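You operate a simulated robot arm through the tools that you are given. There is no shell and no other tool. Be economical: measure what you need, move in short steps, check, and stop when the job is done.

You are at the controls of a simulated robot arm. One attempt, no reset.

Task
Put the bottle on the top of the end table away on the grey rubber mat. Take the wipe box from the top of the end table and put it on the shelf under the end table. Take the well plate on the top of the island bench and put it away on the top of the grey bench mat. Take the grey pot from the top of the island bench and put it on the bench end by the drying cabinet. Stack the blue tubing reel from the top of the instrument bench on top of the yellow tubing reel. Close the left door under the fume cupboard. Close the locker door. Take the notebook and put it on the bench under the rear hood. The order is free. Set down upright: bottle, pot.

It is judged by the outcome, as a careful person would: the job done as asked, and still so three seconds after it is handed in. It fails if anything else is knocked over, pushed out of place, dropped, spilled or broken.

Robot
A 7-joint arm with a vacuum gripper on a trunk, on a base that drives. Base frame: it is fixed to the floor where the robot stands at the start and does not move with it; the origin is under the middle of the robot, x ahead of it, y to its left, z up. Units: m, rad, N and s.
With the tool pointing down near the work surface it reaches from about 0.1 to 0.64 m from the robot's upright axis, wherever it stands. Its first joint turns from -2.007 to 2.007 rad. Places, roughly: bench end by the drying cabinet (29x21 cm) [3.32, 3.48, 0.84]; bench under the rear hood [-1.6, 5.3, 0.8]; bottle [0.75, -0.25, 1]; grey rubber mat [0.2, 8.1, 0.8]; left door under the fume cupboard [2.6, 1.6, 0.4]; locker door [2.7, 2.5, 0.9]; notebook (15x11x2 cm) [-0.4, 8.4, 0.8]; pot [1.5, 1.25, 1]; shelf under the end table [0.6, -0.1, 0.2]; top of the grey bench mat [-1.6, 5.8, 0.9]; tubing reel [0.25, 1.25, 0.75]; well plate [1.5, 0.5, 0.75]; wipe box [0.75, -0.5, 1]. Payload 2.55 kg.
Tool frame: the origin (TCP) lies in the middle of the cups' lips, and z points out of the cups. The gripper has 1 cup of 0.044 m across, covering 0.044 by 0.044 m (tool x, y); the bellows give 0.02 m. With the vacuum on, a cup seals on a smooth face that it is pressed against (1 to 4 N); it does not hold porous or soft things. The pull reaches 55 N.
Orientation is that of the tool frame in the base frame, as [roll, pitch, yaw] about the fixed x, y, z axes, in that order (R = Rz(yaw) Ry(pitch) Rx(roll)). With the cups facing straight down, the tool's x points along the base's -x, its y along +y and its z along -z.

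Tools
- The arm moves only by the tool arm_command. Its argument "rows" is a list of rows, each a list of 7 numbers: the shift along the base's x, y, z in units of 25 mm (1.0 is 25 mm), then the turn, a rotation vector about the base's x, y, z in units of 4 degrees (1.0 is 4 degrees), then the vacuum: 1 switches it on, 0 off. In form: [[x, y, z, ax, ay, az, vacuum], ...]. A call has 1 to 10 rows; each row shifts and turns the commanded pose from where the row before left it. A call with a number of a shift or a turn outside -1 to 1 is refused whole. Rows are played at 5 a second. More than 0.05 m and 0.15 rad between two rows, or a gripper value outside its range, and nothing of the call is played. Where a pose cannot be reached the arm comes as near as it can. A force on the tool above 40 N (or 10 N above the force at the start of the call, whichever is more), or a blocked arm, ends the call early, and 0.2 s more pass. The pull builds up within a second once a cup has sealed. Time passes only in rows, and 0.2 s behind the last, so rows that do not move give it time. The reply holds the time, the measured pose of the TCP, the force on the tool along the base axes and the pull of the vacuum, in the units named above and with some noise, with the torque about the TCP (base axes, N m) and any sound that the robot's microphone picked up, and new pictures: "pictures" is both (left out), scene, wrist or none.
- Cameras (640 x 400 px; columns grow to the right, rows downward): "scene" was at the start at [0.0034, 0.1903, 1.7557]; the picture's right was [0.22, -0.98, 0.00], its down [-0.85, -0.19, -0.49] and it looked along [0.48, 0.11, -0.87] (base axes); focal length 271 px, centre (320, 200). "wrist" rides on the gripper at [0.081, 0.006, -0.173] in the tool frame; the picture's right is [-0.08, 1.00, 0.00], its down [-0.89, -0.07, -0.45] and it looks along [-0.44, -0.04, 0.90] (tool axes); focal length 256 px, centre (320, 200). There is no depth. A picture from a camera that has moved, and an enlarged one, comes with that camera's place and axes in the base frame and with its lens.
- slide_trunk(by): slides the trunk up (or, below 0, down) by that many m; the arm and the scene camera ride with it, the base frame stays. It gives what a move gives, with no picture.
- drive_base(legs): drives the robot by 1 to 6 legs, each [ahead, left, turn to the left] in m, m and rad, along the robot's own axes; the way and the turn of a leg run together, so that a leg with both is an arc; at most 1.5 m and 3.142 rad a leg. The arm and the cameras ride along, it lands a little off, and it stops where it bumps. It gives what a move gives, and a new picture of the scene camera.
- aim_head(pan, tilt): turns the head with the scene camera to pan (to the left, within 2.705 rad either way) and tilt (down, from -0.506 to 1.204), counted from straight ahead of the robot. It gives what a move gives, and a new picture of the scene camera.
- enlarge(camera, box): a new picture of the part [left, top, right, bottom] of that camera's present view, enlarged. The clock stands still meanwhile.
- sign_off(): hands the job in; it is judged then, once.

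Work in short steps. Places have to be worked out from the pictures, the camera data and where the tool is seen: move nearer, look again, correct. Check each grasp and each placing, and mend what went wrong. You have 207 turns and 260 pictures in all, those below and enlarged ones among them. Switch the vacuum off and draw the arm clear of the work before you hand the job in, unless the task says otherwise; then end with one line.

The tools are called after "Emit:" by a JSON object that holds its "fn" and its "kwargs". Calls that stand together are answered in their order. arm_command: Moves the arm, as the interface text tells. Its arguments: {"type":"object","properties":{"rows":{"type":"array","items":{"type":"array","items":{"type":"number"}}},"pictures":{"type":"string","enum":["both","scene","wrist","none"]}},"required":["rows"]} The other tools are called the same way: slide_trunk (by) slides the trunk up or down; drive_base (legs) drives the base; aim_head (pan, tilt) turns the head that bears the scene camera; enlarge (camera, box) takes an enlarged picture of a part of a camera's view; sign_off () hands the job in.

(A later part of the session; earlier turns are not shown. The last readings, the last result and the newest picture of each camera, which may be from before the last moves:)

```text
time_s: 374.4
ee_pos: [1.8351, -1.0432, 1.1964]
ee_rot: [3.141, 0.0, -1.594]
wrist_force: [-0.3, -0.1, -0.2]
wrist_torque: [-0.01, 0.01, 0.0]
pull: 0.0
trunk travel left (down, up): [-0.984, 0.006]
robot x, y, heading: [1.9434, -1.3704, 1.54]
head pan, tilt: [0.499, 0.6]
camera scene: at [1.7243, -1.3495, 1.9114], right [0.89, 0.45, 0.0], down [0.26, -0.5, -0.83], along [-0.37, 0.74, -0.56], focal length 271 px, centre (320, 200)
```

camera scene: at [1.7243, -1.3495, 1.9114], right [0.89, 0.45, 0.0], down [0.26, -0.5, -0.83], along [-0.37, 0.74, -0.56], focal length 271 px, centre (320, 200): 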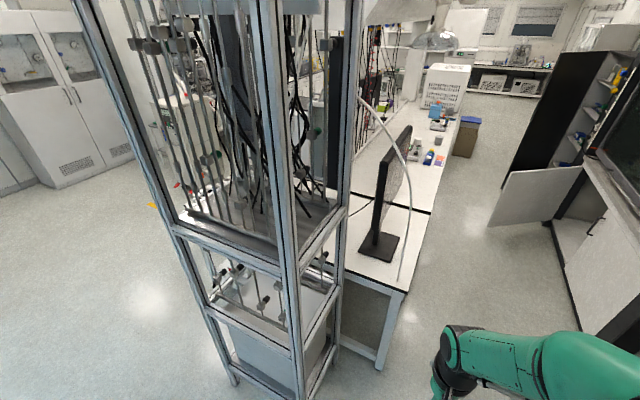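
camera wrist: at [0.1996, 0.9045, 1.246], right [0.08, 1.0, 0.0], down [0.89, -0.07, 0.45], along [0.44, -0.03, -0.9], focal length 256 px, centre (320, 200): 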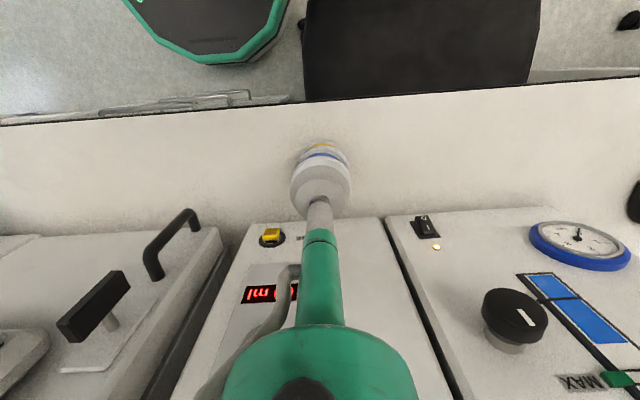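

The far aisle is visible: bench right edge x≈1.74, cupboard front x≈2.95, an open white door ahead. Drive north a bit for a close look.

Emit:
{"fn": "drive_base", "kwargs": {"legs": [[0, -0.12, 0.03], [1.3, -0.1, 0]]}}

Emit:
{"fn": "aim_head", "kwargs": {"pan": -0.2, "tilt": 0.6}}

Emit:
{"fn": "aim_head", "kwargs": {"pan": 0.6, "tilt": 0.75}}

```text
time_s: 375.8
ee_pos: [1.943, -1.0349, 1.1959]
ee_rot: [3.141, -0.002, -1.589]
wrist_force: [0.4, -0.2, 0.2]
wrist_torque: [-0.03, 0.0, -0.06]
pull: 0.0
trunk travel left (down, up): [-0.984, 0.006]
robot x, y, heading: [2.0535, -1.3674, 1.546]
head pan, tilt: [0.499, 0.6]
stopped in leg 1: the robot was blocked; the commanded pose is now the measured one
camera scene: at [1.834, -1.3409, 1.9113], right [0.89, 0.46, 0.0], down [0.26, -0.5, -0.82], along [-0.38, 0.73, -0.57], focal length 271 px, centre (320, 200)
```

scene: 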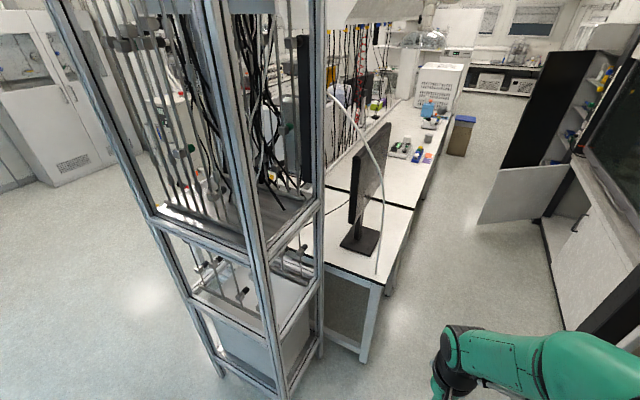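

```text
time_s: 376.9
ee_pos: [1.9432, -1.0369, 1.1955]
ee_rot: [-3.141, -0.001, -1.59]
wrist_force: [-0.8, 0.1, 1.3]
wrist_torque: [-0.01, -0.04, -0.01]
pull: 0.1
trunk travel left (down, up): [-0.984, 0.006]
robot x, y, heading: [2.0555, -1.3622, 1.545]
head pan, tilt: [-0.201, 0.6]
camera scene: at [1.8937, -1.3357, 1.9113], right [0.97, -0.22, 0.0], down [-0.13, -0.55, -0.83], along [0.18, 0.8, -0.56], focal length 271 px, centre (320, 200)
```

scene: 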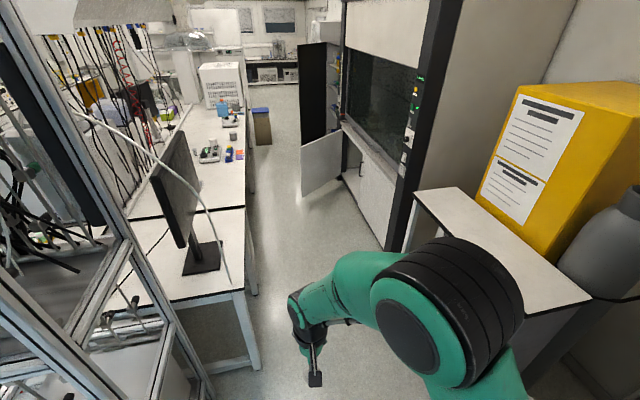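

```text
time_s: 378.0
ee_pos: [1.9439, -1.0361, 1.1954]
ee_rot: [-3.141, -0.002, -1.59]
wrist_force: [0.0, -0.1, 0.6]
wrist_torque: [-0.01, 0.02, 0.02]
pull: 0.1
trunk travel left (down, up): [-0.984, 0.006]
robot x, y, heading: [2.058, -1.3672, 1.544]
head pan, tilt: [0.6, 0.75]
camera scene: at [1.829, -1.3525, 1.8985], right [0.84, 0.54, 0.0], down [0.37, -0.57, -0.73], along [-0.4, 0.61, -0.68], focal length 271 px, centre (320, 200)
```

scene: 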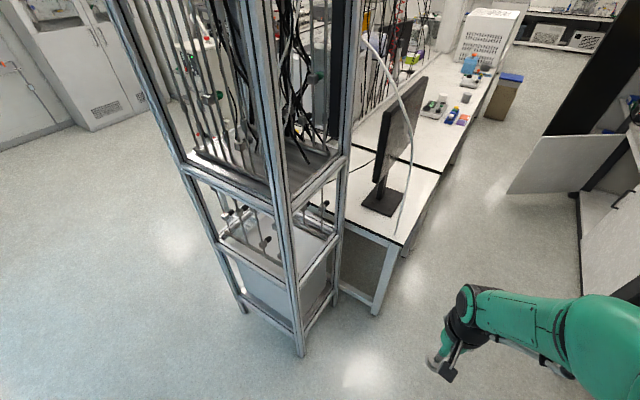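

Emit:
{"fn": "drive_base", "kwargs": {"legs": [[0.5, 0, 0], [0.8, -0.1, 0.03]]}}

Emit:
{"fn": "aim_head", "kwargs": {"pan": -0.2, "tilt": 0.7}}

Emit:
{"fn": "aim_head", "kwargs": {"pan": 0.5, "tilt": 0.75}}

```text
time_s: 384.8
ee_pos: [2.0459, 0.2475, 1.1963]
ee_rot: [3.141, -0.002, -1.55]
wrist_force: [0.4, 0.3, 0.0]
wrist_torque: [-0.02, 0.01, -0.01]
pull: 0.0
trunk travel left (down, up): [-0.984, 0.006]
robot x, y, heading: [2.1669, -0.0752, 1.586]
head pan, tilt: [0.6, 0.75]
camera scene: at [1.9437, -0.0733, 1.8985], right [0.82, 0.58, 0.0], down [0.39, -0.56, -0.73], along [-0.42, 0.6, -0.68], focal length 271 px, centre (320, 200)
```

scene: 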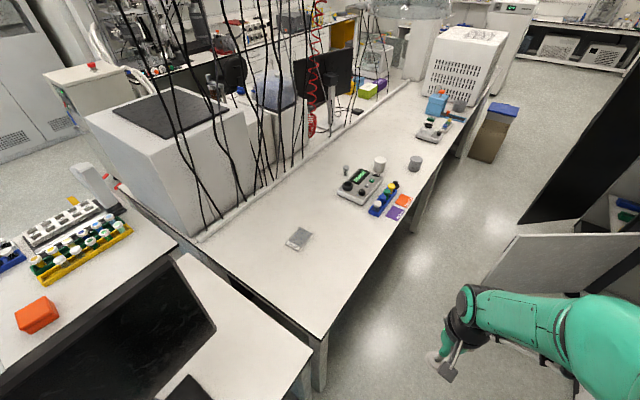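

```text
time_s: 386.0
ee_pos: [2.0443, 0.2477, 1.1968]
ee_rot: [3.141, -0.002, -1.55]
wrist_force: [0.6, -0.2, 0.7]
wrist_torque: [-0.02, -0.03, 0.01]
pull: 0.0
trunk travel left (down, up): [-0.984, 0.006]
robot x, y, heading: [2.1662, -0.0779, 1.586]
head pan, tilt: [-0.201, 0.7]
camera scene: at [2.0071, -0.0573, 1.9027], right [0.98, -0.18, 0.0], down [-0.12, -0.63, -0.76], along [0.14, 0.75, -0.64], focal length 271 px, centre (320, 200)
```

scene: 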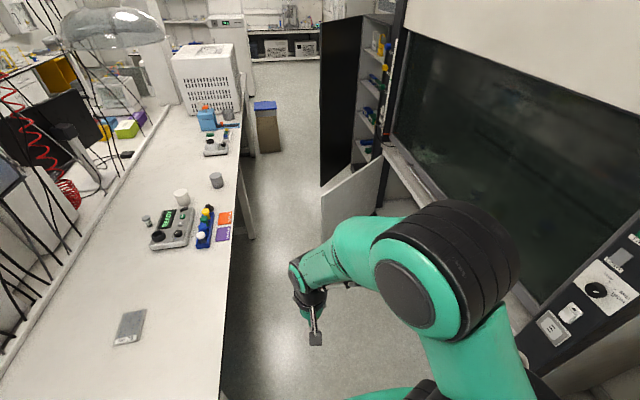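

```text
time_s: 387.0
ee_pos: [2.0461, 0.2486, 1.1973]
ee_rot: [3.141, -0.002, -1.552]
wrist_force: [-0.2, 0.3, -0.2]
wrist_torque: [-0.01, -0.01, -0.01]
pull: 0.2
trunk travel left (down, up): [-0.984, 0.006]
robot x, y, heading: [2.169, -0.0786, 1.587]
head pan, tilt: [0.499, 0.75]
camera scene: at [1.9508, -0.0686, 1.8985], right [0.87, 0.49, 0.0], down [0.33, -0.59, -0.73], along [-0.36, 0.64, -0.68], focal length 271 px, centre (320, 200)
```

scene: 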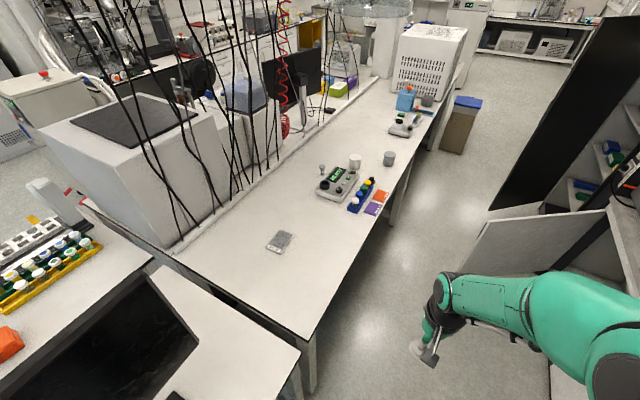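

Emit:
{"fn": "enlarge", "kwargs": {"camera": "scene", "box": [250, 90, 450, 260]}}

```text
2.35 times, centred on (350, 175) of scene
camera zoom: at [1.9508, -0.0686, 1.8985], right [0.87, 0.49, 0.0], down [0.33, -0.59, -0.73], along [-0.36, 0.64, -0.68], focal length 637 px, centre (249, 259)
```

zoom: 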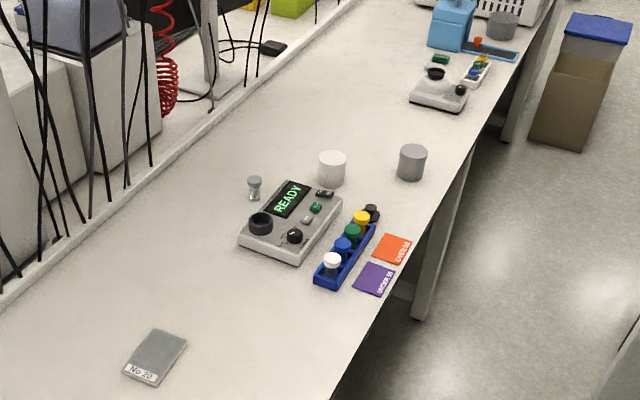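

Grey pot at ≈(1.63,1.43), well plate at ≈(1.38,0.56). The fume-cupboard door is open (tip ≈(2.32,1.54), hinge ≈(2.97,1.95)). Approach to hook it with the tool from beyond.

Emit:
{"fn": "drive_base", "kwargs": {"legs": [[0.9, 0.1, -0.015]]}}

Emit:
{"fn": "aim_head", "kwargs": {"pan": -0.4, "tilt": 0.85}}

```text
time_s: 391.7
ee_pos: [1.9417, 1.1314, 1.1968]
ee_rot: [3.142, -0.003, -1.56]
wrist_force: [0.5, -0.5, -0.7]
wrist_torque: [-0.01, 0.01, 0.01]
pull: 0.0
trunk travel left (down, up): [-0.984, 0.006]
robot x, y, heading: [2.0597, 0.8077, 1.575]
head pan, tilt: [0.499, 0.75]
camera scene: at [1.8439, 0.8169, 1.8985], right [0.88, 0.48, 0.0], down [0.33, -0.6, -0.73], along [-0.35, 0.64, -0.68], focal length 271 px, centre (320, 200)
```

scene: 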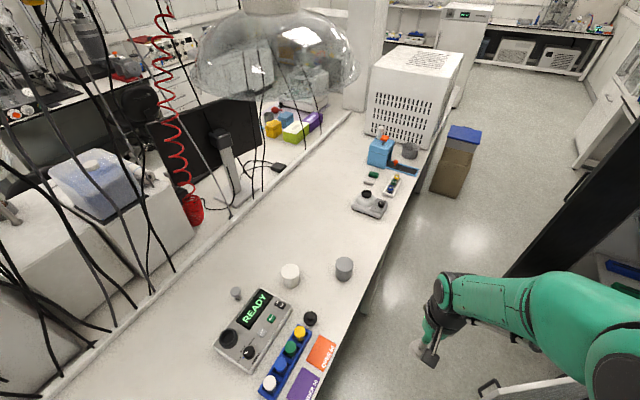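

```text
time_s: 392.9
ee_pos: [1.9425, 1.1326, 1.1958]
ee_rot: [3.141, -0.001, -1.56]
wrist_force: [0.8, 0.2, 0.8]
wrist_torque: [-0.04, -0.02, -0.01]
pull: 0.1
trunk travel left (down, up): [-0.984, 0.006]
robot x, y, heading: [2.0603, 0.8055, 1.574]
head pan, tilt: [-0.4, 0.85]
camera scene: at [1.9139, 0.8167, 1.8905], right [0.92, -0.38, 0.0], down [-0.29, -0.69, -0.66], along [0.25, 0.61, -0.75], focal length 271 px, centre (320, 200)
```

scene: 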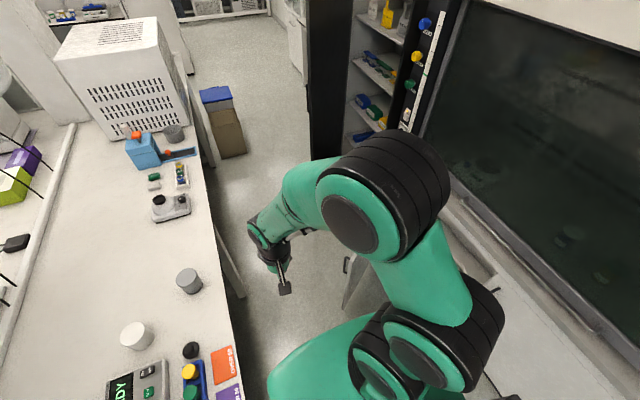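

Emit:
{"fn": "arm_command", "kwargs": {"rows": [[1, 0.5, -0.3, 0, 0, 0, 0], [1, 0.5, -0.3, 0, 0, 0, 0], [1, 0.5, -0.3, 0, 0, 0, 0], [1, 0.5, -0.3, 0, 0, 0, 0], [1, 0.5, -0.3, 0, 0, 0, 0]], "pictures": "wrist"}}

```text
time_s: 394.1
ee_pos: [2.0673, 1.1966, 1.1615]
ee_rot: [3.14, -0.001, -1.56]
wrist_force: [0.2, 0.1, 0.9]
wrist_torque: [0.0, 0.03, 0.02]
pull: 0.1
trunk travel left (down, up): [-0.984, 0.006]
robot x, y, heading: [2.0651, 0.8091, 1.576]
head pan, tilt: [-0.4, 0.85]
camera wrist: at [2.0606, 1.1167, 1.3332], right [-1.0, 0.07, 0.0], down [0.06, 0.89, 0.44], along [0.03, 0.44, -0.9], focal length 256 px, centre (320, 200)
```

wrist: 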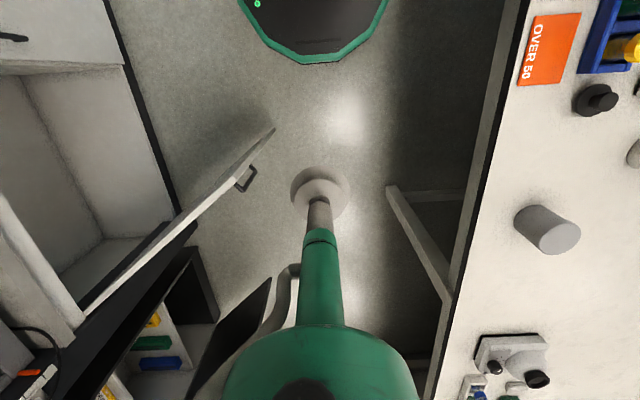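

Door measured: tip ≈(2.17,1.22), handle (2.27,1.35,0.70), top ≈0.78. Position the tool on its outer (north-west) side and lower the trunk.

Emit:
{"fn": "arm_command", "kwargs": {"rows": [[0, 1, 0, 0, 0, 0, 0], [0, 1, 0, 0, 0, 0, 0], [0, 1, 0, 0, 0, 0, 0], [0, 1, 0, 0, 0, 0, 0], [0, 1, 0, 0, 0, 0, 0], [0.2, 1, 0, 0, 0, 0, 0]], "pictures": "none"}}

Emit:
{"fn": "slide_trunk", "kwargs": {"by": -0.35}}

Emit:
{"fn": "arm_command", "kwargs": {"rows": [[0, 0, 0, 0, 0, 0, 0]]}}

```text
time_s: 395.5
ee_pos: [2.0713, 1.3435, 1.1571]
ee_rot: [-3.141, -0.004, -1.559]
wrist_force: [0.5, 1.0, -0.4]
wrist_torque: [-0.01, 0.02, 0.04]
pull: 0.1
trunk travel left (down, up): [-0.984, 0.006]
robot x, y, heading: [2.0641, 0.8039, 1.574]
head pan, tilt: [-0.4, 0.85]
```

```text
time_s: 398.9
ee_pos: [2.0728, 1.3427, 0.8096]
ee_rot: [3.141, -0.002, -1.559]
wrist_force: [-0.2, 0.5, 0.6]
wrist_torque: [-0.01, 0.04, -0.03]
pull: 0.1
trunk travel left (down, up): [-0.634, 0.356]
robot x, y, heading: [2.0624, 0.8054, 1.573]
head pan, tilt: [-0.4, 0.85]
```

```text
time_s: 399.3
ee_pos: [2.0717, 1.3434, 0.81]
ee_rot: [-3.141, -0.002, -1.561]
wrist_force: [-0.7, 0.2, 0.7]
wrist_torque: [-0.03, 0.02, 0.02]
pull: 0.0
trunk travel left (down, up): [-0.634, 0.356]
robot x, y, heading: [2.0655, 0.8062, 1.574]
head pan, tilt: [-0.4, 0.85]
camera scene: at [1.9141, 0.8166, 1.5405], right [0.92, -0.39, 0.0], down [-0.29, -0.69, -0.66], along [0.25, 0.61, -0.75], focal length 271 px, centre (320, 200)
camera wrist: at [2.0645, 1.2627, 0.9814], right [-1.0, 0.07, 0.0], down [0.06, 0.89, 0.44], along [0.03, 0.44, -0.9], focal length 256 px, centre (320, 200)
```

scene: 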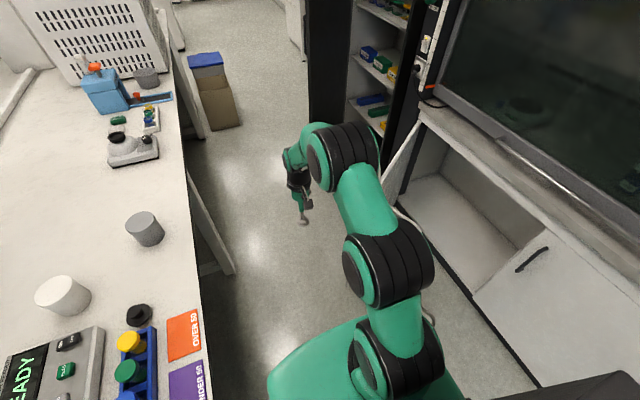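
wrist: 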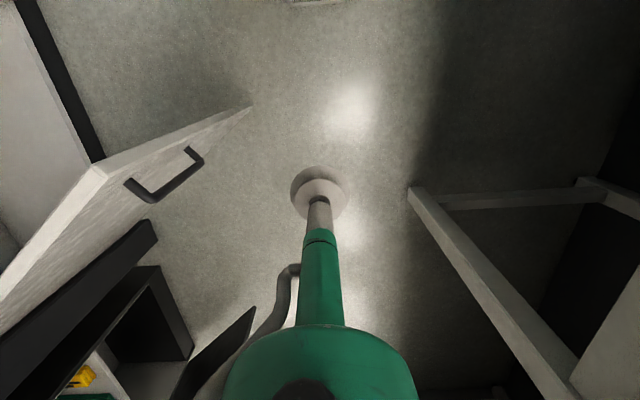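

Re-measured: door tip edge ≈(2.28,1.33), z 0.1–0.745, hinge ≈(2.92,1.78), handle near (2.31,1.39,0.60). Advance slightly and place the tool behind the door's top near the tip.

Emit:
{"fn": "drive_base", "kwargs": {"legs": [[0.08, 0, 0]]}}

Emit:
{"fn": "arm_command", "kwargs": {"rows": [[1, 0, 0.5, 0, 0, 0, 0], [1, 0.2, 0, 0, 0, 0, 0], [1, 0.2, 0, 0, 0, 0, 0], [1, 0.2, 0, 0, 0, 0, 0], [1, 0.2, 0, 0, 0, 0, 0], [1, 0.2, 0, 0, 0, 0, 0], [1, 0.2, 0, 0, 0, 0, 0], [1, 0.2, 0, 0, 0, 0, 0]]}}

```text
time_s: 400.4
ee_pos: [2.0708, 1.4216, 0.8089]
ee_rot: [-3.141, -0.001, -1.562]
wrist_force: [0.1, -0.8, 1.3]
wrist_torque: [-0.05, 0.01, 0.02]
pull: 0.0
trunk travel left (down, up): [-0.634, 0.356]
robot x, y, heading: [2.0609, 0.8831, 1.581]
head pan, tilt: [-0.4, 0.85]
camera scene: at [1.9138, 0.8967, 1.5404], right [0.92, -0.39, 0.0], down [-0.29, -0.69, -0.66], along [0.25, 0.61, -0.75], focal length 271 px, centre (320, 200)
```

scene: 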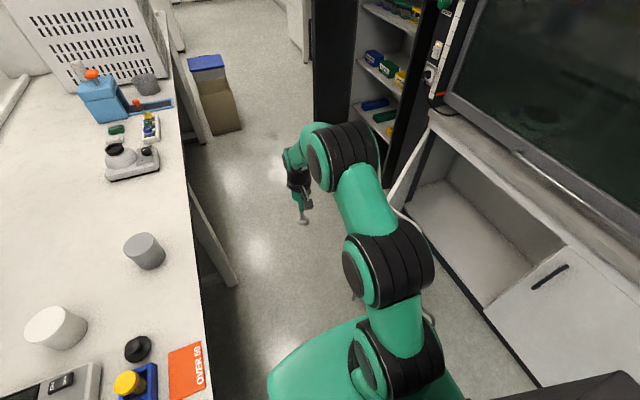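

```text
time_s: 402.2
ee_pos: [2.2739, 1.4583, 0.824]
ee_rot: [-3.138, 0.006, -1.563]
wrist_force: [0.2, 0.7, 2.7]
wrist_torque: [-0.16, 0.04, -0.01]
pull: 0.0
trunk travel left (down, up): [-0.634, 0.356]
robot x, y, heading: [2.0632, 0.8841, 1.577]
head pan, tilt: [-0.4, 0.85]
camera scene: at [1.915, 0.8972, 1.541], right [0.92, -0.39, 0.0], down [-0.29, -0.69, -0.66], along [0.25, 0.61, -0.75], focal length 271 px, centre (320, 200)
camera wrist: at [2.2665, 1.3761, 0.9961], right [-1.0, 0.07, 0.0], down [0.06, 0.89, 0.45], along [0.03, 0.45, -0.89], focal length 256 px, centre (320, 200)
```

scene: 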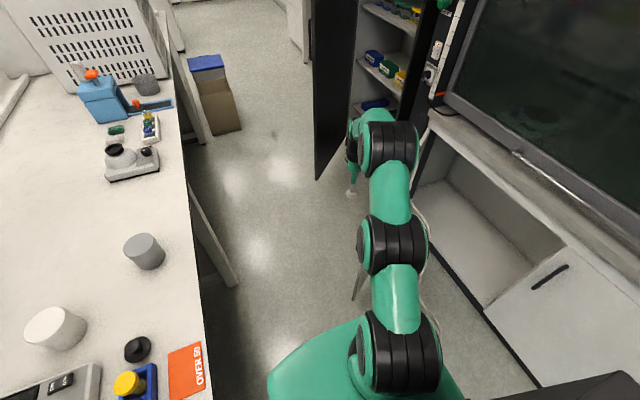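
wrist: 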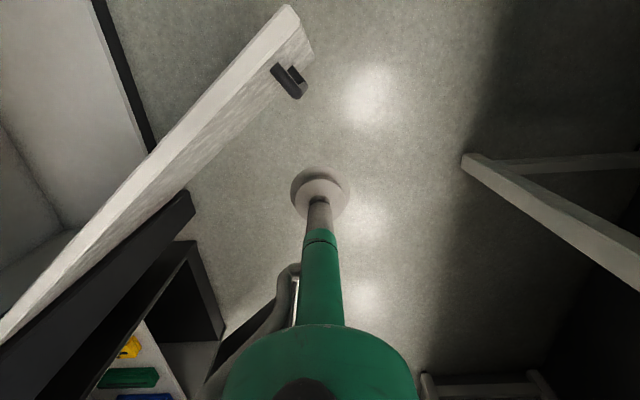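

Tool is behind the door. Lower it below the door's top edge.

Emit:
{"fn": "arm_command", "kwargs": {"rows": [[0, 0, -1, 0, 0, 0, 0], [0, 0, -1, 0, 0, 0, 0], [0, 0, -1, 0, 0, 0, 0], [0, 0, -1, 0, 0, 0, 0], [0, 0, -1, 0, 0, 0, 0], [0, 0, -1, 0, 0, 0, 0]], "pictures": "wrist"}}

```text
time_s: 403.6
ee_pos: [2.2715, 1.4564, 0.671]
ee_rot: [-3.141, 0.0, -1.561]
wrist_force: [0.1, -0.2, -0.2]
wrist_torque: [-0.02, 0.0, -0.01]
pull: 0.0
trunk travel left (down, up): [-0.634, 0.356]
robot x, y, heading: [2.062, 0.8847, 1.571]
head pan, tilt: [-0.4, 0.85]
camera wrist: at [2.2651, 1.3757, 0.8432], right [-1.0, 0.07, 0.0], down [0.06, 0.89, 0.44], along [0.03, 0.44, -0.9], focal length 256 px, centre (320, 200)
```

wrist: 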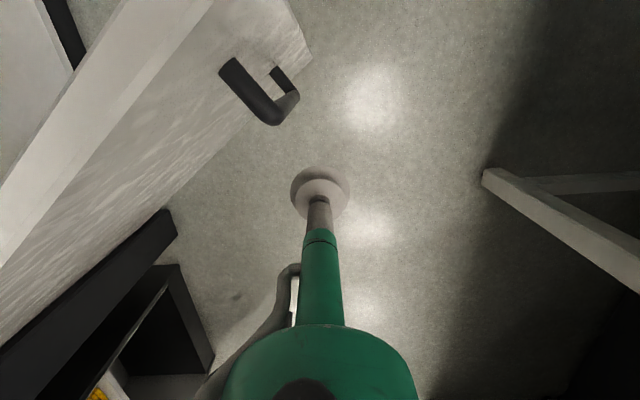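

Emit:
{"fn": "arm_command", "kwargs": {"rows": [[0.6, -0.8, 0, 0, 0, 0, 0], [0.6, -0.8, 0, 0, 0, 0, 0], [0.6, -0.8, 0, 0, 0, 0, 0], [0.6, -0.8, 0, 0, 0, 0, 0], [0.7, -0.73, 0, 0, 0, 0, 0], [0.7, -0.73, 0, 0, 0, 0, 0]], "pictures": "wrist"}}

```text
time_s: 405.0
ee_pos: [2.3677, 1.3398, 0.6719]
ee_rot: [3.14, -0.002, -1.563]
wrist_force: [0.1, -0.2, 0.1]
wrist_torque: [0.03, 0.0, -0.04]
pull: 0.0
trunk travel left (down, up): [-0.634, 0.356]
robot x, y, heading: [2.0652, 0.8848, 1.575]
head pan, tilt: [-0.4, 0.85]
camera wrist: at [2.3607, 1.259, 0.8441], right [-1.0, 0.07, 0.0], down [0.06, 0.89, 0.44], along [0.03, 0.44, -0.9], focal length 256 px, centre (320, 200)
```

wrist: 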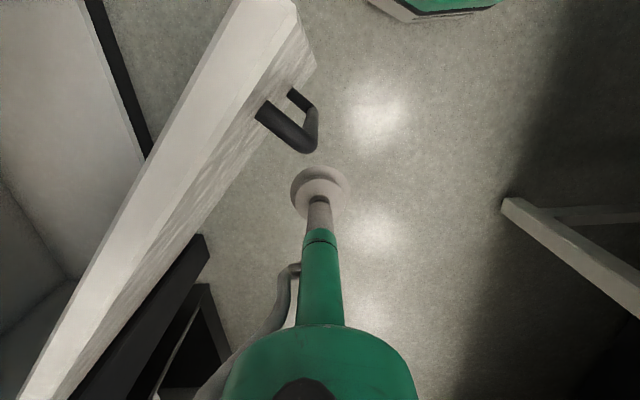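

The door is moving easily with the tool. Continue along the arc.

Emit:
{"fn": "arm_command", "kwargs": {"rows": [[0.7, -0.73, 0, 0, 0, 0, 0], [0.7, -0.73, 0, 0, 0, 0, 0], [0.75, -0.68, 0, 0, 0, 0, 0], [0.8, -0.63, 0, 0, 0, 0, 0], [0.85, -0.6, 0, 0, 0, 0, 0], [0.88, -0.55, 0, 0, 0, 0, 0]], "pictures": "both"}}

```text
time_s: 406.4
ee_pos: [2.4841, 1.2436, 0.671]
ee_rot: [3.141, -0.001, -1.563]
wrist_force: [1.0, -0.3, -0.3]
wrist_torque: [0.03, -0.05, -0.02]
pull: 0.1
trunk travel left (down, up): [-0.634, 0.356]
robot x, y, heading: [2.0636, 0.8817, 1.574]
head pan, tilt: [-0.4, 0.85]
camera scene: at [1.9144, 0.8948, 1.5405], right [0.92, -0.39, 0.0], down [-0.29, -0.69, -0.66], along [0.25, 0.61, -0.75], focal length 271 px, centre (320, 200)
camera wrist: at [2.4772, 1.1624, 0.844], right [-1.0, 0.07, 0.0], down [0.06, 0.89, 0.44], along [0.03, 0.44, -0.9], focal length 256 px, centre (320, 200)
```

scene: 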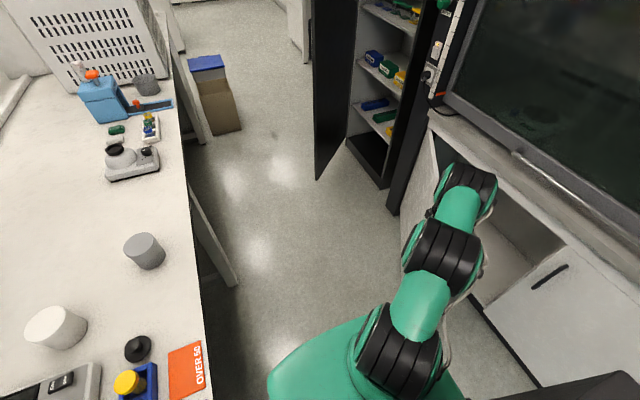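
wrist: 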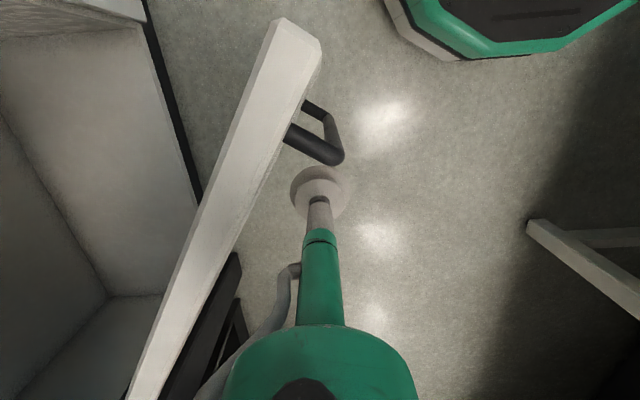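

Emit:
{"fn": "arm_command", "kwargs": {"rows": [[0.9, -0.5, 0, 0, 0, 0, 0], [0.92, -0.45, 0, 0, 0, 0, 0], [0.93, -0.4, 0, 0, 0, 0, 0], [0.95, -0.35, 0, 0, 0, 0, 0]], "pictures": "none"}}

Emit:
{"fn": "arm_command", "kwargs": {"rows": [[-1, 0.3, 0, 0, 0, 0, 0], [-0.5, 0, 1, 0, 0, 0, 0], [0, 0, 1, 0, 0, 0, 0], [0, 0, 1, 0, 0, 0, 0], [0, 0, 1, 0, 0, 0, 0], [-1, 0, 1, 0, 0, 0, 0], [-1, 0, 1, 0, 0, 0, 0], [-1, 0, 0, 0, 0, 0, 0]], "pictures": "both"}}

```text
time_s: 407.4
ee_pos: [2.577, 1.1991, 0.6725]
ee_rot: [-3.141, 0.0, -1.562]
wrist_force: [-0.1, 0.9, -0.1]
wrist_torque: [0.02, 0.01, -0.01]
pull: 0.0
trunk travel left (down, up): [-0.634, 0.356]
robot x, y, heading: [2.0614, 0.8852, 1.57]
head pan, tilt: [-0.4, 0.85]
```

```text
time_s: 409.2
ee_pos: [2.4635, 1.205, 0.8215]
ee_rot: [3.141, -0.002, -1.562]
wrist_force: [0.6, 0.2, 0.5]
wrist_torque: [0.02, -0.01, 0.03]
pull: 0.0
trunk travel left (down, up): [-0.634, 0.356]
robot x, y, heading: [2.0654, 0.8855, 1.577]
head pan, tilt: [-0.4, 0.85]
camera scene: at [1.9133, 0.895, 1.5404], right [0.92, -0.39, 0.0], down [-0.29, -0.69, -0.66], along [0.26, 0.61, -0.75], focal length 271 px, centre (320, 200)
camera wrist: at [2.4561, 1.1264, 0.9941], right [-1.0, 0.07, 0.0], down [0.06, 0.89, 0.44], along [0.03, 0.44, -0.9], focal length 256 px, centre (320, 200)
```

scene: 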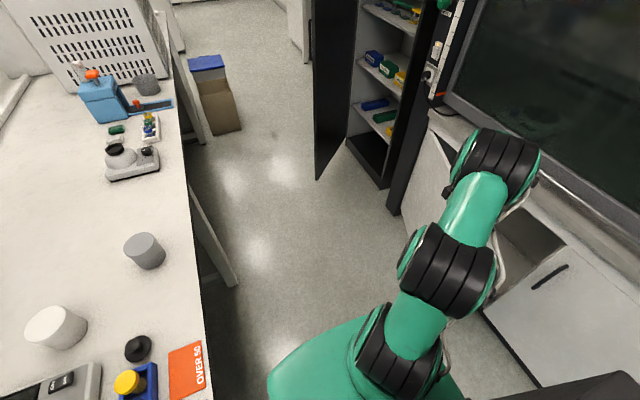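
wrist: 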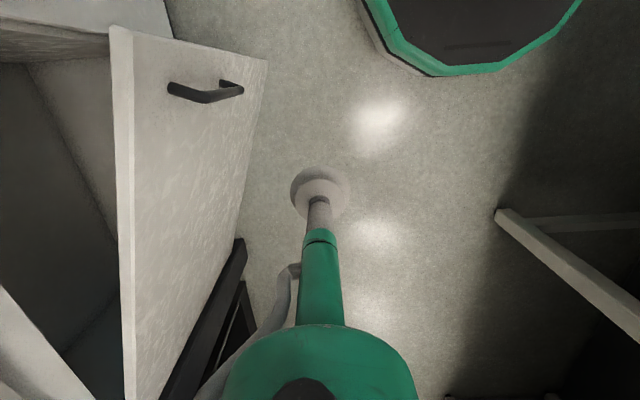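

Door now ~23° open. Move the robot closer to the right and push it home from the aisle side.

Emit:
{"fn": "arm_command", "kwargs": {"rows": [[-1, 0, 0, 0, 0, 0, 0], [-1, 0, 0, 0, 0, 0, 0], [-1, 0, 0, 0, 0, 0, 0], [-1, 0, 0, 0, 0, 0, 0], [-1, 0, -1, 0, 0, 0, 0], [-1, 0, -1, 0, 0, 0, 0], [-1, 0, -1, 0, 0, 0, 0], [0, 0, -1, 0, 0, 0, 0], [0, 0, -1, 0, 0, 0, 0], [0, 0, -1, 0, 0, 0, 0]], "pictures": "none"}}

Emit:
{"fn": "drive_base", "kwargs": {"legs": [[0, -0.32, 0]]}}

Emit:
{"fn": "arm_command", "kwargs": {"rows": [[0, 0, 0, 0, 0, 0, 0]], "pictures": "wrist"}}

```text
time_s: 411.4
ee_pos: [2.2891, 1.2063, 0.6715]
ee_rot: [-3.141, 0.0, -1.562]
wrist_force: [-0.7, -0.4, -0.3]
wrist_torque: [0.0, 0.02, -0.02]
pull: 0.0
trunk travel left (down, up): [-0.634, 0.356]
robot x, y, heading: [2.063, 0.8804, 1.577]
head pan, tilt: [-0.4, 0.85]
```

```text
time_s: 413.5
ee_pos: [2.6087, 1.2101, 0.6725]
ee_rot: [-3.141, -0.002, -1.558]
wrist_force: [0.5, 0.0, 0.7]
wrist_torque: [0.0, 0.01, 0.02]
pull: 0.1
trunk travel left (down, up): [-0.634, 0.356]
robot x, y, heading: [2.3808, 0.886, 1.578]
head pan, tilt: [-0.4, 0.85]
camera scene: at [2.2356, 0.8961, 1.5406], right [0.92, -0.38, 0.0], down [-0.29, -0.69, -0.66], along [0.25, 0.61, -0.75], focal length 271 px, centre (320, 200)
```

scene: 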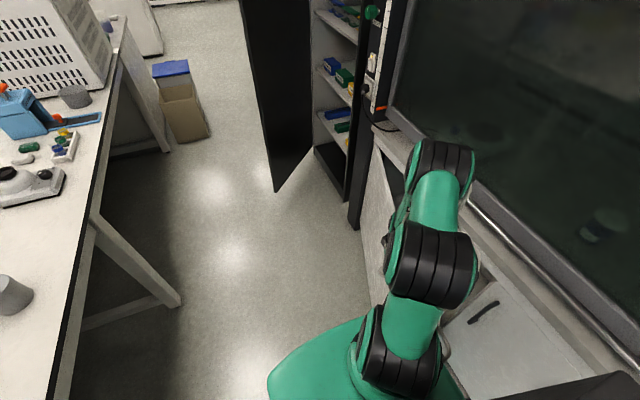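

```text
time_s: 413.9
ee_pos: [2.607, 1.2085, 0.6705]
ee_rot: [-3.141, -0.003, -1.559]
wrist_force: [0.5, 0.3, -0.4]
wrist_torque: [0.01, -0.02, 0.0]
pull: 0.1
trunk travel left (down, up): [-0.634, 0.356]
robot x, y, heading: [2.3852, 0.8867, 1.579]
head pan, tilt: [-0.4, 0.85]
camera wrist: at [2.6017, 1.1288, 0.8441], right [-1.0, 0.07, 0.0], down [0.06, 0.89, 0.44], along [0.03, 0.44, -0.9], focal length 256 px, centre (320, 200)
```

wrist: 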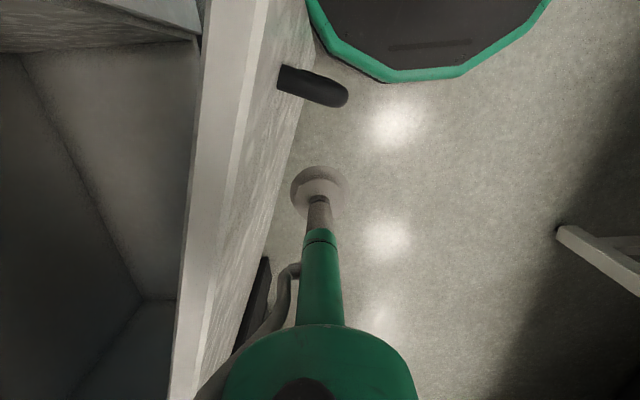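

Emit:
{"fn": "arm_command", "kwargs": {"rows": [[0.8, 0, 0, 0, -0.8, 0, 0], [0.8, 0, 0, 0, -0.8, 0, 0], [0.8, 0, 0, 0, -0.8, 0, 0], [0.8, 0, 0, 0, -0.8, 0, 0], [0.8, 0, 0, 0, -0.8, 0, 0], [0.8, 0, 0, 0, -0.8, 0, 0], [0.8, 0, 0, 0, -0.4, 0, 0], [0.8, 0, 0, 0, 0, 0, 0]], "pictures": "both"}}

```text
time_s: 415.7
ee_pos: [2.7697, 1.209, 0.6712]
ee_rot: [-2.778, -0.005, -1.56]
wrist_force: [-0.1, 0.7, -0.9]
wrist_torque: [0.02, 0.01, 0.02]
pull: 0.1
trunk travel left (down, up): [-0.634, 0.356]
robot x, y, heading: [2.3833, 0.8833, 1.574]
head pan, tilt: [-0.4, 0.85]
camera scene: at [2.2352, 0.8961, 1.5405], right [0.92, -0.38, 0.0], down [-0.29, -0.69, -0.66], along [0.25, 0.61, -0.75], focal length 271 px, centre (320, 200)
camera wrist: at [2.7015, 1.1294, 0.8303], right [-0.93, 0.07, -0.36], down [-0.1, 0.89, 0.44], along [0.35, 0.44, -0.83], focal length 256 px, centre (320, 200)
```

scene: 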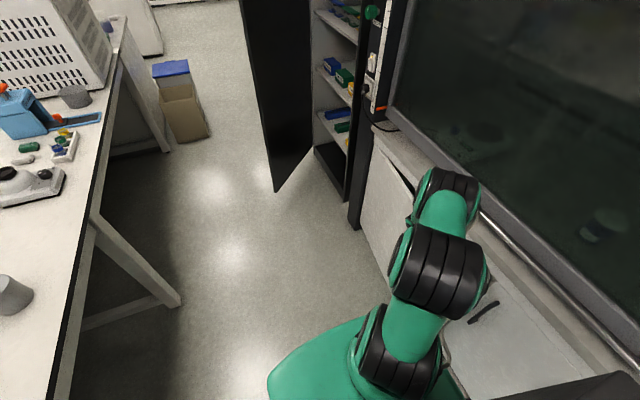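
wrist: 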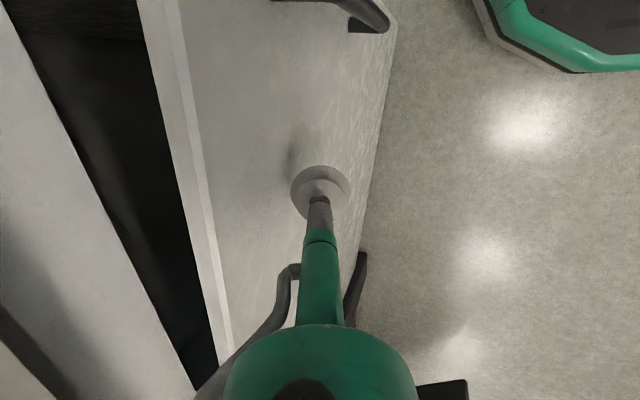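

Emit:
{"fn": "arm_command", "kwargs": {"rows": [[0.8, 0, 0, 0, 0, 0, 0], [0.8, 0, 0, 0, 0, 0, 0], [0.8, 0, 0, 0, 0, 0, 0], [0.6, 0, 0, 0, 0, 0, 0], [0.6, 0, 0, 0, 0, 0, 0]], "pictures": "both"}}

```text
time_s: 416.9
ee_pos: [2.8571, 1.2092, 0.671]
ee_rot: [-2.779, -0.007, -1.561]
wrist_force: [-0.7, 0.1, 0.4]
wrist_torque: [0.02, -0.03, 0.0]
pull: 0.0
trunk travel left (down, up): [-0.634, 0.356]
robot x, y, heading: [2.3829, 0.8824, 1.581]
head pan, tilt: [-0.4, 0.85]
camera scene: at [2.235, 0.8961, 1.5405], right [0.92, -0.38, 0.0], down [-0.29, -0.69, -0.66], along [0.25, 0.61, -0.75], focal length 271 px, centre (320, 200)
camera wrist: at [2.7904, 1.1283, 0.8311], right [-0.93, 0.07, -0.35], down [-0.1, 0.89, 0.44], along [0.35, 0.44, -0.83], focal length 256 px, centre (320, 200)
```

scene: 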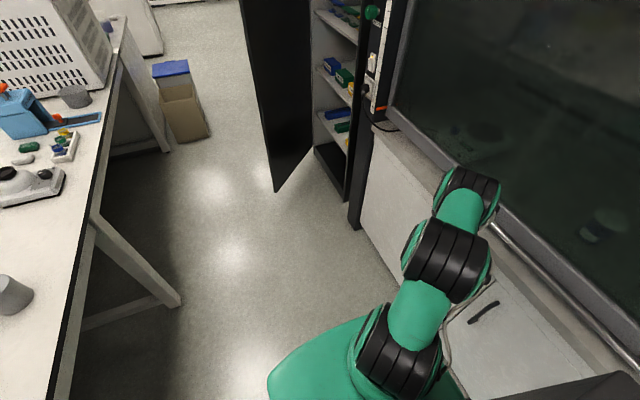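
wrist: 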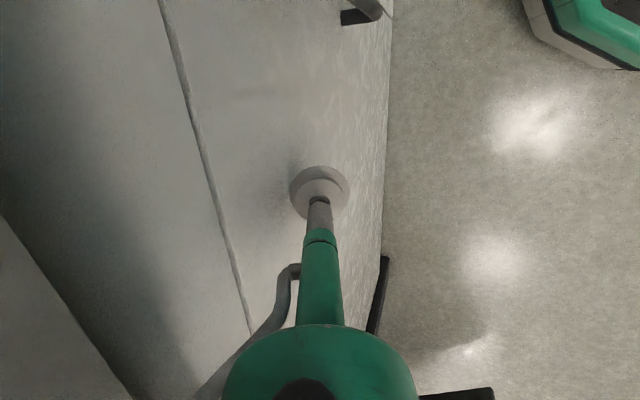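

Emit:
{"fn": "arm_command", "kwargs": {"rows": [[0.4, 0, 0, 0, 0, 0, 0], [0.4, 0, 0, 0, 0, 0, 0], [0.3, 0, 0, 0, 0, 0, 0]], "pictures": "wrist"}}

```text
time_s: 417.7
ee_pos: [2.8677, 1.2061, 0.6625]
ee_rot: [-2.802, -0.02, -1.553]
wrist_force: [-7.6, 2.3, 1.4]
wrist_torque: [-0.05, -0.17, 0.04]
pull: 0.1
trunk travel left (down, up): [-0.634, 0.356]
robot x, y, heading: [2.3833, 0.8877, 1.583]
head pan, tilt: [-0.4, 0.85]
stopped in row 3: the force on the tool passed its limit at 44 N (the readings are from after the stop); the commanded pose is now the measured one
camera wrist: at [2.805, 1.1282, 0.8237], right [-0.94, 0.06, -0.33], down [-0.1, 0.9, 0.43], along [0.32, 0.43, -0.84], focal length 256 px, centre (320, 200)
```

wrist: 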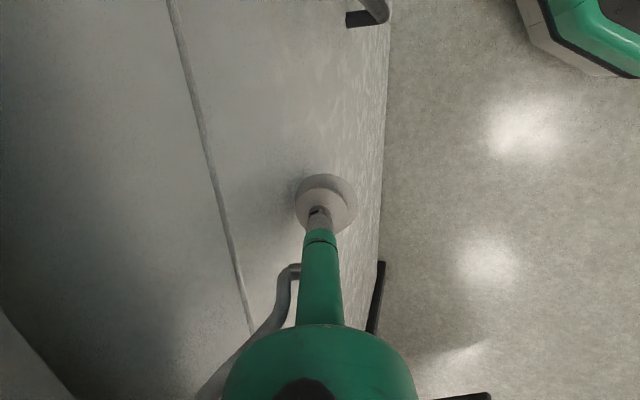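

Hard stop: the door is closed. Retract, straighten the tool, and check.

Emit:
{"fn": "arm_command", "kwargs": {"rows": [[-1, 0, 0, 0, 0, 0, 0], [-1, 0, 0, 0, 0.7, 0, 0], [-1, 0, 0, 0, 0.7, 0, 0], [-1, 0, 0, 0, 0.7, 0, 0], [-1, 0, 0.5, 0, 0.7, 0, 0], [-1, 0, 0.5, 0, 0.7, 0, 0], [-1, 0, 0.5, 0, 0.7, 0, 0], [-1, 0, 0.5, 0, 0.7, 0, 0], [-1, 0, 0.5, 0, 0, 0, 0], [-1, 0, 0.5, 0, 0, 0, 0]], "pictures": "none"}}

Emit:
{"fn": "slide_trunk", "kwargs": {"by": 0.35}}

Emit:
{"fn": "aim_head", "kwargs": {"pan": -0.6, "tilt": 0.8}}

```text
time_s: 419.9
ee_pos: [2.6189, 1.2073, 0.7371]
ee_rot: [3.141, -0.012, -1.548]
wrist_force: [-0.6, 0.3, 0.8]
wrist_torque: [0.0, -0.01, 0.02]
pull: 0.1
trunk travel left (down, up): [-0.634, 0.356]
robot x, y, heading: [2.3827, 0.8848, 1.578]
head pan, tilt: [-0.4, 0.85]
```

```text
time_s: 423.4
ee_pos: [2.6184, 1.2068, 1.0873]
ee_rot: [3.141, -0.012, -1.551]
wrist_force: [0.9, -0.4, -0.4]
wrist_torque: [-0.02, 0.0, -0.01]
pull: 0.0
trunk travel left (down, up): [-0.984, 0.006]
robot x, y, heading: [2.3809, 0.8872, 1.583]
head pan, tilt: [-0.4, 0.85]
```

```text
time_s: 424.1
ee_pos: [2.6195, 1.2064, 1.0875]
ee_rot: [3.141, -0.013, -1.55]
wrist_force: [-0.7, -0.1, 0.9]
wrist_torque: [0.04, 0.0, 0.02]
pull: 0.1
trunk travel left (down, up): [-0.984, 0.006]
robot x, y, heading: [2.3815, 0.8885, 1.579]
head pan, tilt: [-0.6, 0.799]
camera scene: at [2.2489, 0.8906, 1.8945], right [0.83, -0.56, 0.0], down [-0.4, -0.6, -0.7], along [0.39, 0.58, -0.72], focal length 271 px, centre (320, 200)
```

scene: 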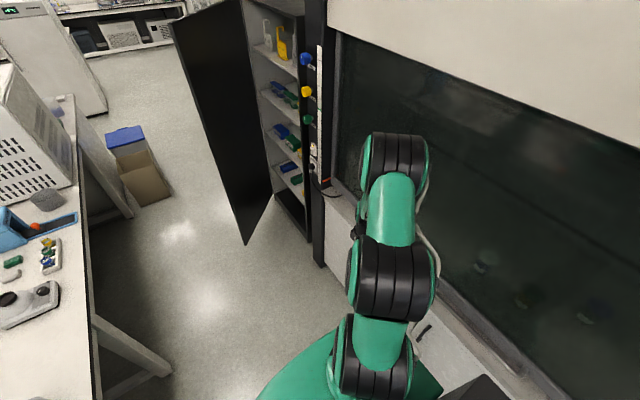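

Emit:
{"fn": "drive_base", "kwargs": {"legs": [[0, 0.25, 0], [0.48, 0, 0], [0, 0, 1.56]]}}

Emit:
{"fn": "arm_command", "kwargs": {"rows": [[0, 0, 0.5, 0, 0, 0, 0]], "pictures": "wrist"}}

```text
time_s: 432.1
ee_pos: [1.8076, 1.5907, 1.0872]
ee_rot: [-3.141, -0.013, 0.034]
wrist_force: [0.5, 0.2, 0.1]
wrist_torque: [0.02, 0.02, 0.0]
pull: 0.1
trunk travel left (down, up): [-0.984, 0.006]
robot x, y, heading: [2.131, 1.3585, -3.122]
head pan, tilt: [-0.6, 0.799]
camera scene: at [2.1266, 1.2246, 1.8945], right [0.55, 0.84, 0.0], down [0.6, -0.39, -0.7], along [-0.58, 0.38, -0.72], focal length 271 px, centre (320, 200)
```

scene: 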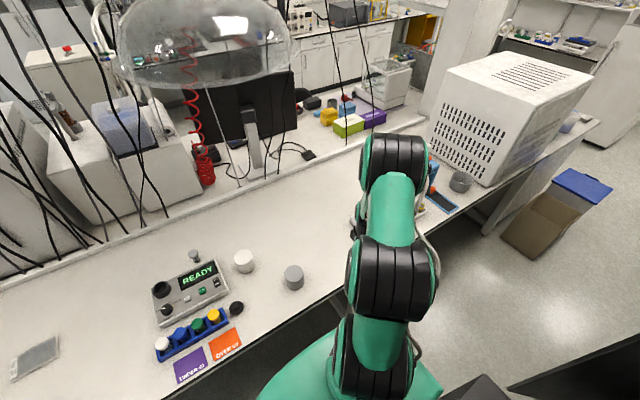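

```text
time_s: 432.6
ee_pos: [1.8094, 1.5899, 1.1008]
ee_rot: [3.141, -0.011, 0.034]
wrist_force: [0.3, 0.1, -0.4]
wrist_torque: [-0.02, 0.01, -0.01]
pull: 0.0
trunk travel left (down, up): [-0.984, 0.006]
robot x, y, heading: [2.1324, 1.3559, -3.119]
head pan, tilt: [-0.6, 0.799]
camera wrist: at [1.8868, 1.5862, 1.2737], right [-0.05, -1.0, 0.0], down [-0.9, 0.04, 0.44], along [-0.43, 0.02, -0.9], focal length 256 px, centre (320, 200)
```

wrist: 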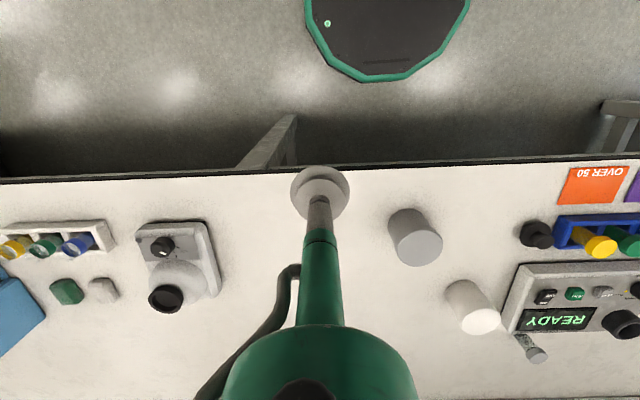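

Emit:
{"fn": "arm_command", "kwargs": {"rows": [[-0.87, -0.77, -0.2, 0, 0, 0, 0], [-0.87, -0.77, -0.2, 0, 0, 0, 0], [-0.87, -0.77, -0.2, 0, 0, 0, 0], [-0.87, -0.77, -0.2, 0, 0, 0, 0], [-0.87, -0.77, -0.2, 0, 0, 0, 0], [-0.87, -0.77, -0.2, 0, 0, 0, 0], [-0.87, -0.77, -0.2, 0, 0, 0, 0], [-0.87, -0.77, -0.2, 0, 0, 0, 0]], "pictures": "wrist"}}

```text
time_s: 434.4
ee_pos: [1.6337, 1.4359, 1.0609]
ee_rot: [3.142, -0.011, 0.032]
wrist_force: [0.4, -0.4, -0.1]
wrist_torque: [-0.01, -0.03, 0.03]
pull: 0.1
trunk travel left (down, up): [-0.984, 0.006]
robot x, y, heading: [2.1313, 1.3581, -3.121]
head pan, tilt: [-0.6, 0.799]
camera wrist: at [1.7106, 1.4325, 1.2339], right [-0.05, -1.0, 0.0], down [-0.9, 0.04, 0.43], along [-0.43, 0.02, -0.9], focal length 256 px, centre (320, 200)
```

wrist: 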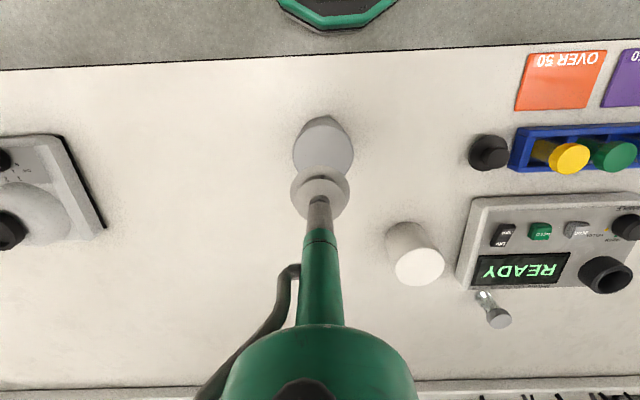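

Emit:
{"fn": "arm_command", "kwargs": {"rows": [[0, -0.1, -1, 0, 0, 0, 0], [0, 0, -1, 0, 0, 0, 0], [0, 0, -1, 0, 0, 0, 1], [0, 0, -0.6, 0, 0, 0, 1], [0, 0, -0.3, 0, 0, 0, 1], [0, 0, -0.3, 0, 0, 0, 1]], "pictures": "none"}}

Emit:
{"fn": "arm_command", "kwargs": {"rows": [[0, 0, -0.2, 0, 0, 0, 1], [0, 0, -0.2, 0, 0, 0, 1], [0, 0, -0.2, 0, 0, 0, 1]], "pictures": "none"}}

```text
time_s: 435.8
ee_pos: [1.6322, 1.4365, 0.9531]
ee_rot: [3.141, -0.011, 0.033]
wrist_force: [-0.1, 0.3, -0.9]
wrist_torque: [-0.04, 0.0, 0.02]
pull: 0.1
trunk travel left (down, up): [-0.984, 0.006]
robot x, y, heading: [2.1314, 1.3555, -3.122]
head pan, tilt: [-0.6, 0.799]
```

```text
time_s: 436.6
ee_pos: [1.6333, 1.4356, 0.9403]
ee_rot: [-3.141, -0.013, 0.032]
wrist_force: [-0.2, 0.2, -0.1]
wrist_torque: [0.01, 0.02, -0.02]
pull: 0.0
trunk travel left (down, up): [-0.984, 0.006]
robot x, y, heading: [2.1326, 1.3569, -3.126]
head pan, tilt: [-0.6, 0.799]
```

Emit:
{"fn": "arm_command", "kwargs": {"rows": [[0, 0, -0.2, 0, 0, 0, 1], [0, 0, -0.2, 0, 0, 0, 1], [0, 0, -0.2, 0, 0, 0, 1]], "pictures": "none"}}

Emit:
{"fn": "arm_command", "kwargs": {"rows": [[0, 0, -0.15, 0, 0, 0, 1], [0, 0, -0.1, 0, 0, 0, 1]], "pictures": "wrist"}}

```text
time_s: 437.4
ee_pos: [1.6343, 1.4358, 0.9299]
ee_rot: [-3.138, -0.005, 0.034]
wrist_force: [7.4, -1.6, 28.0]
wrist_torque: [-0.07, 0.63, 0.08]
pull: 54.6
trunk travel left (down, up): [-0.984, 0.006]
robot x, y, heading: [2.1301, 1.3576, -3.121]
head pan, tilt: [-0.6, 0.799]
```

```text
time_s: 437.9
ee_pos: [1.6287, 1.4363, 0.9239]
ee_rot: [-3.14, -0.002, 0.034]
wrist_force: [6.5, -0.9, 22.0]
wrist_torque: [-0.13, 0.33, 0.06]
pull: 54.6
trunk travel left (down, up): [-0.984, 0.006]
robot x, y, heading: [2.1329, 1.3594, -3.119]
head pan, tilt: [-0.6, 0.799]
stopped in row 2: the force on the tool passed its limit at 40 N (the readings are from after the stop); the commanded pose is now the measured one
camera wrist: at [1.7088, 1.4322, 1.0974], right [-0.05, -1.0, 0.0], down [-0.89, 0.04, 0.44], along [-0.44, 0.02, -0.9], focal length 256 px, centre (320, 200)
```

wrist: 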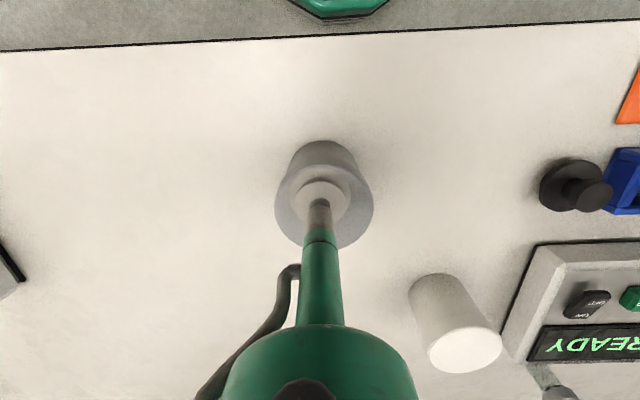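

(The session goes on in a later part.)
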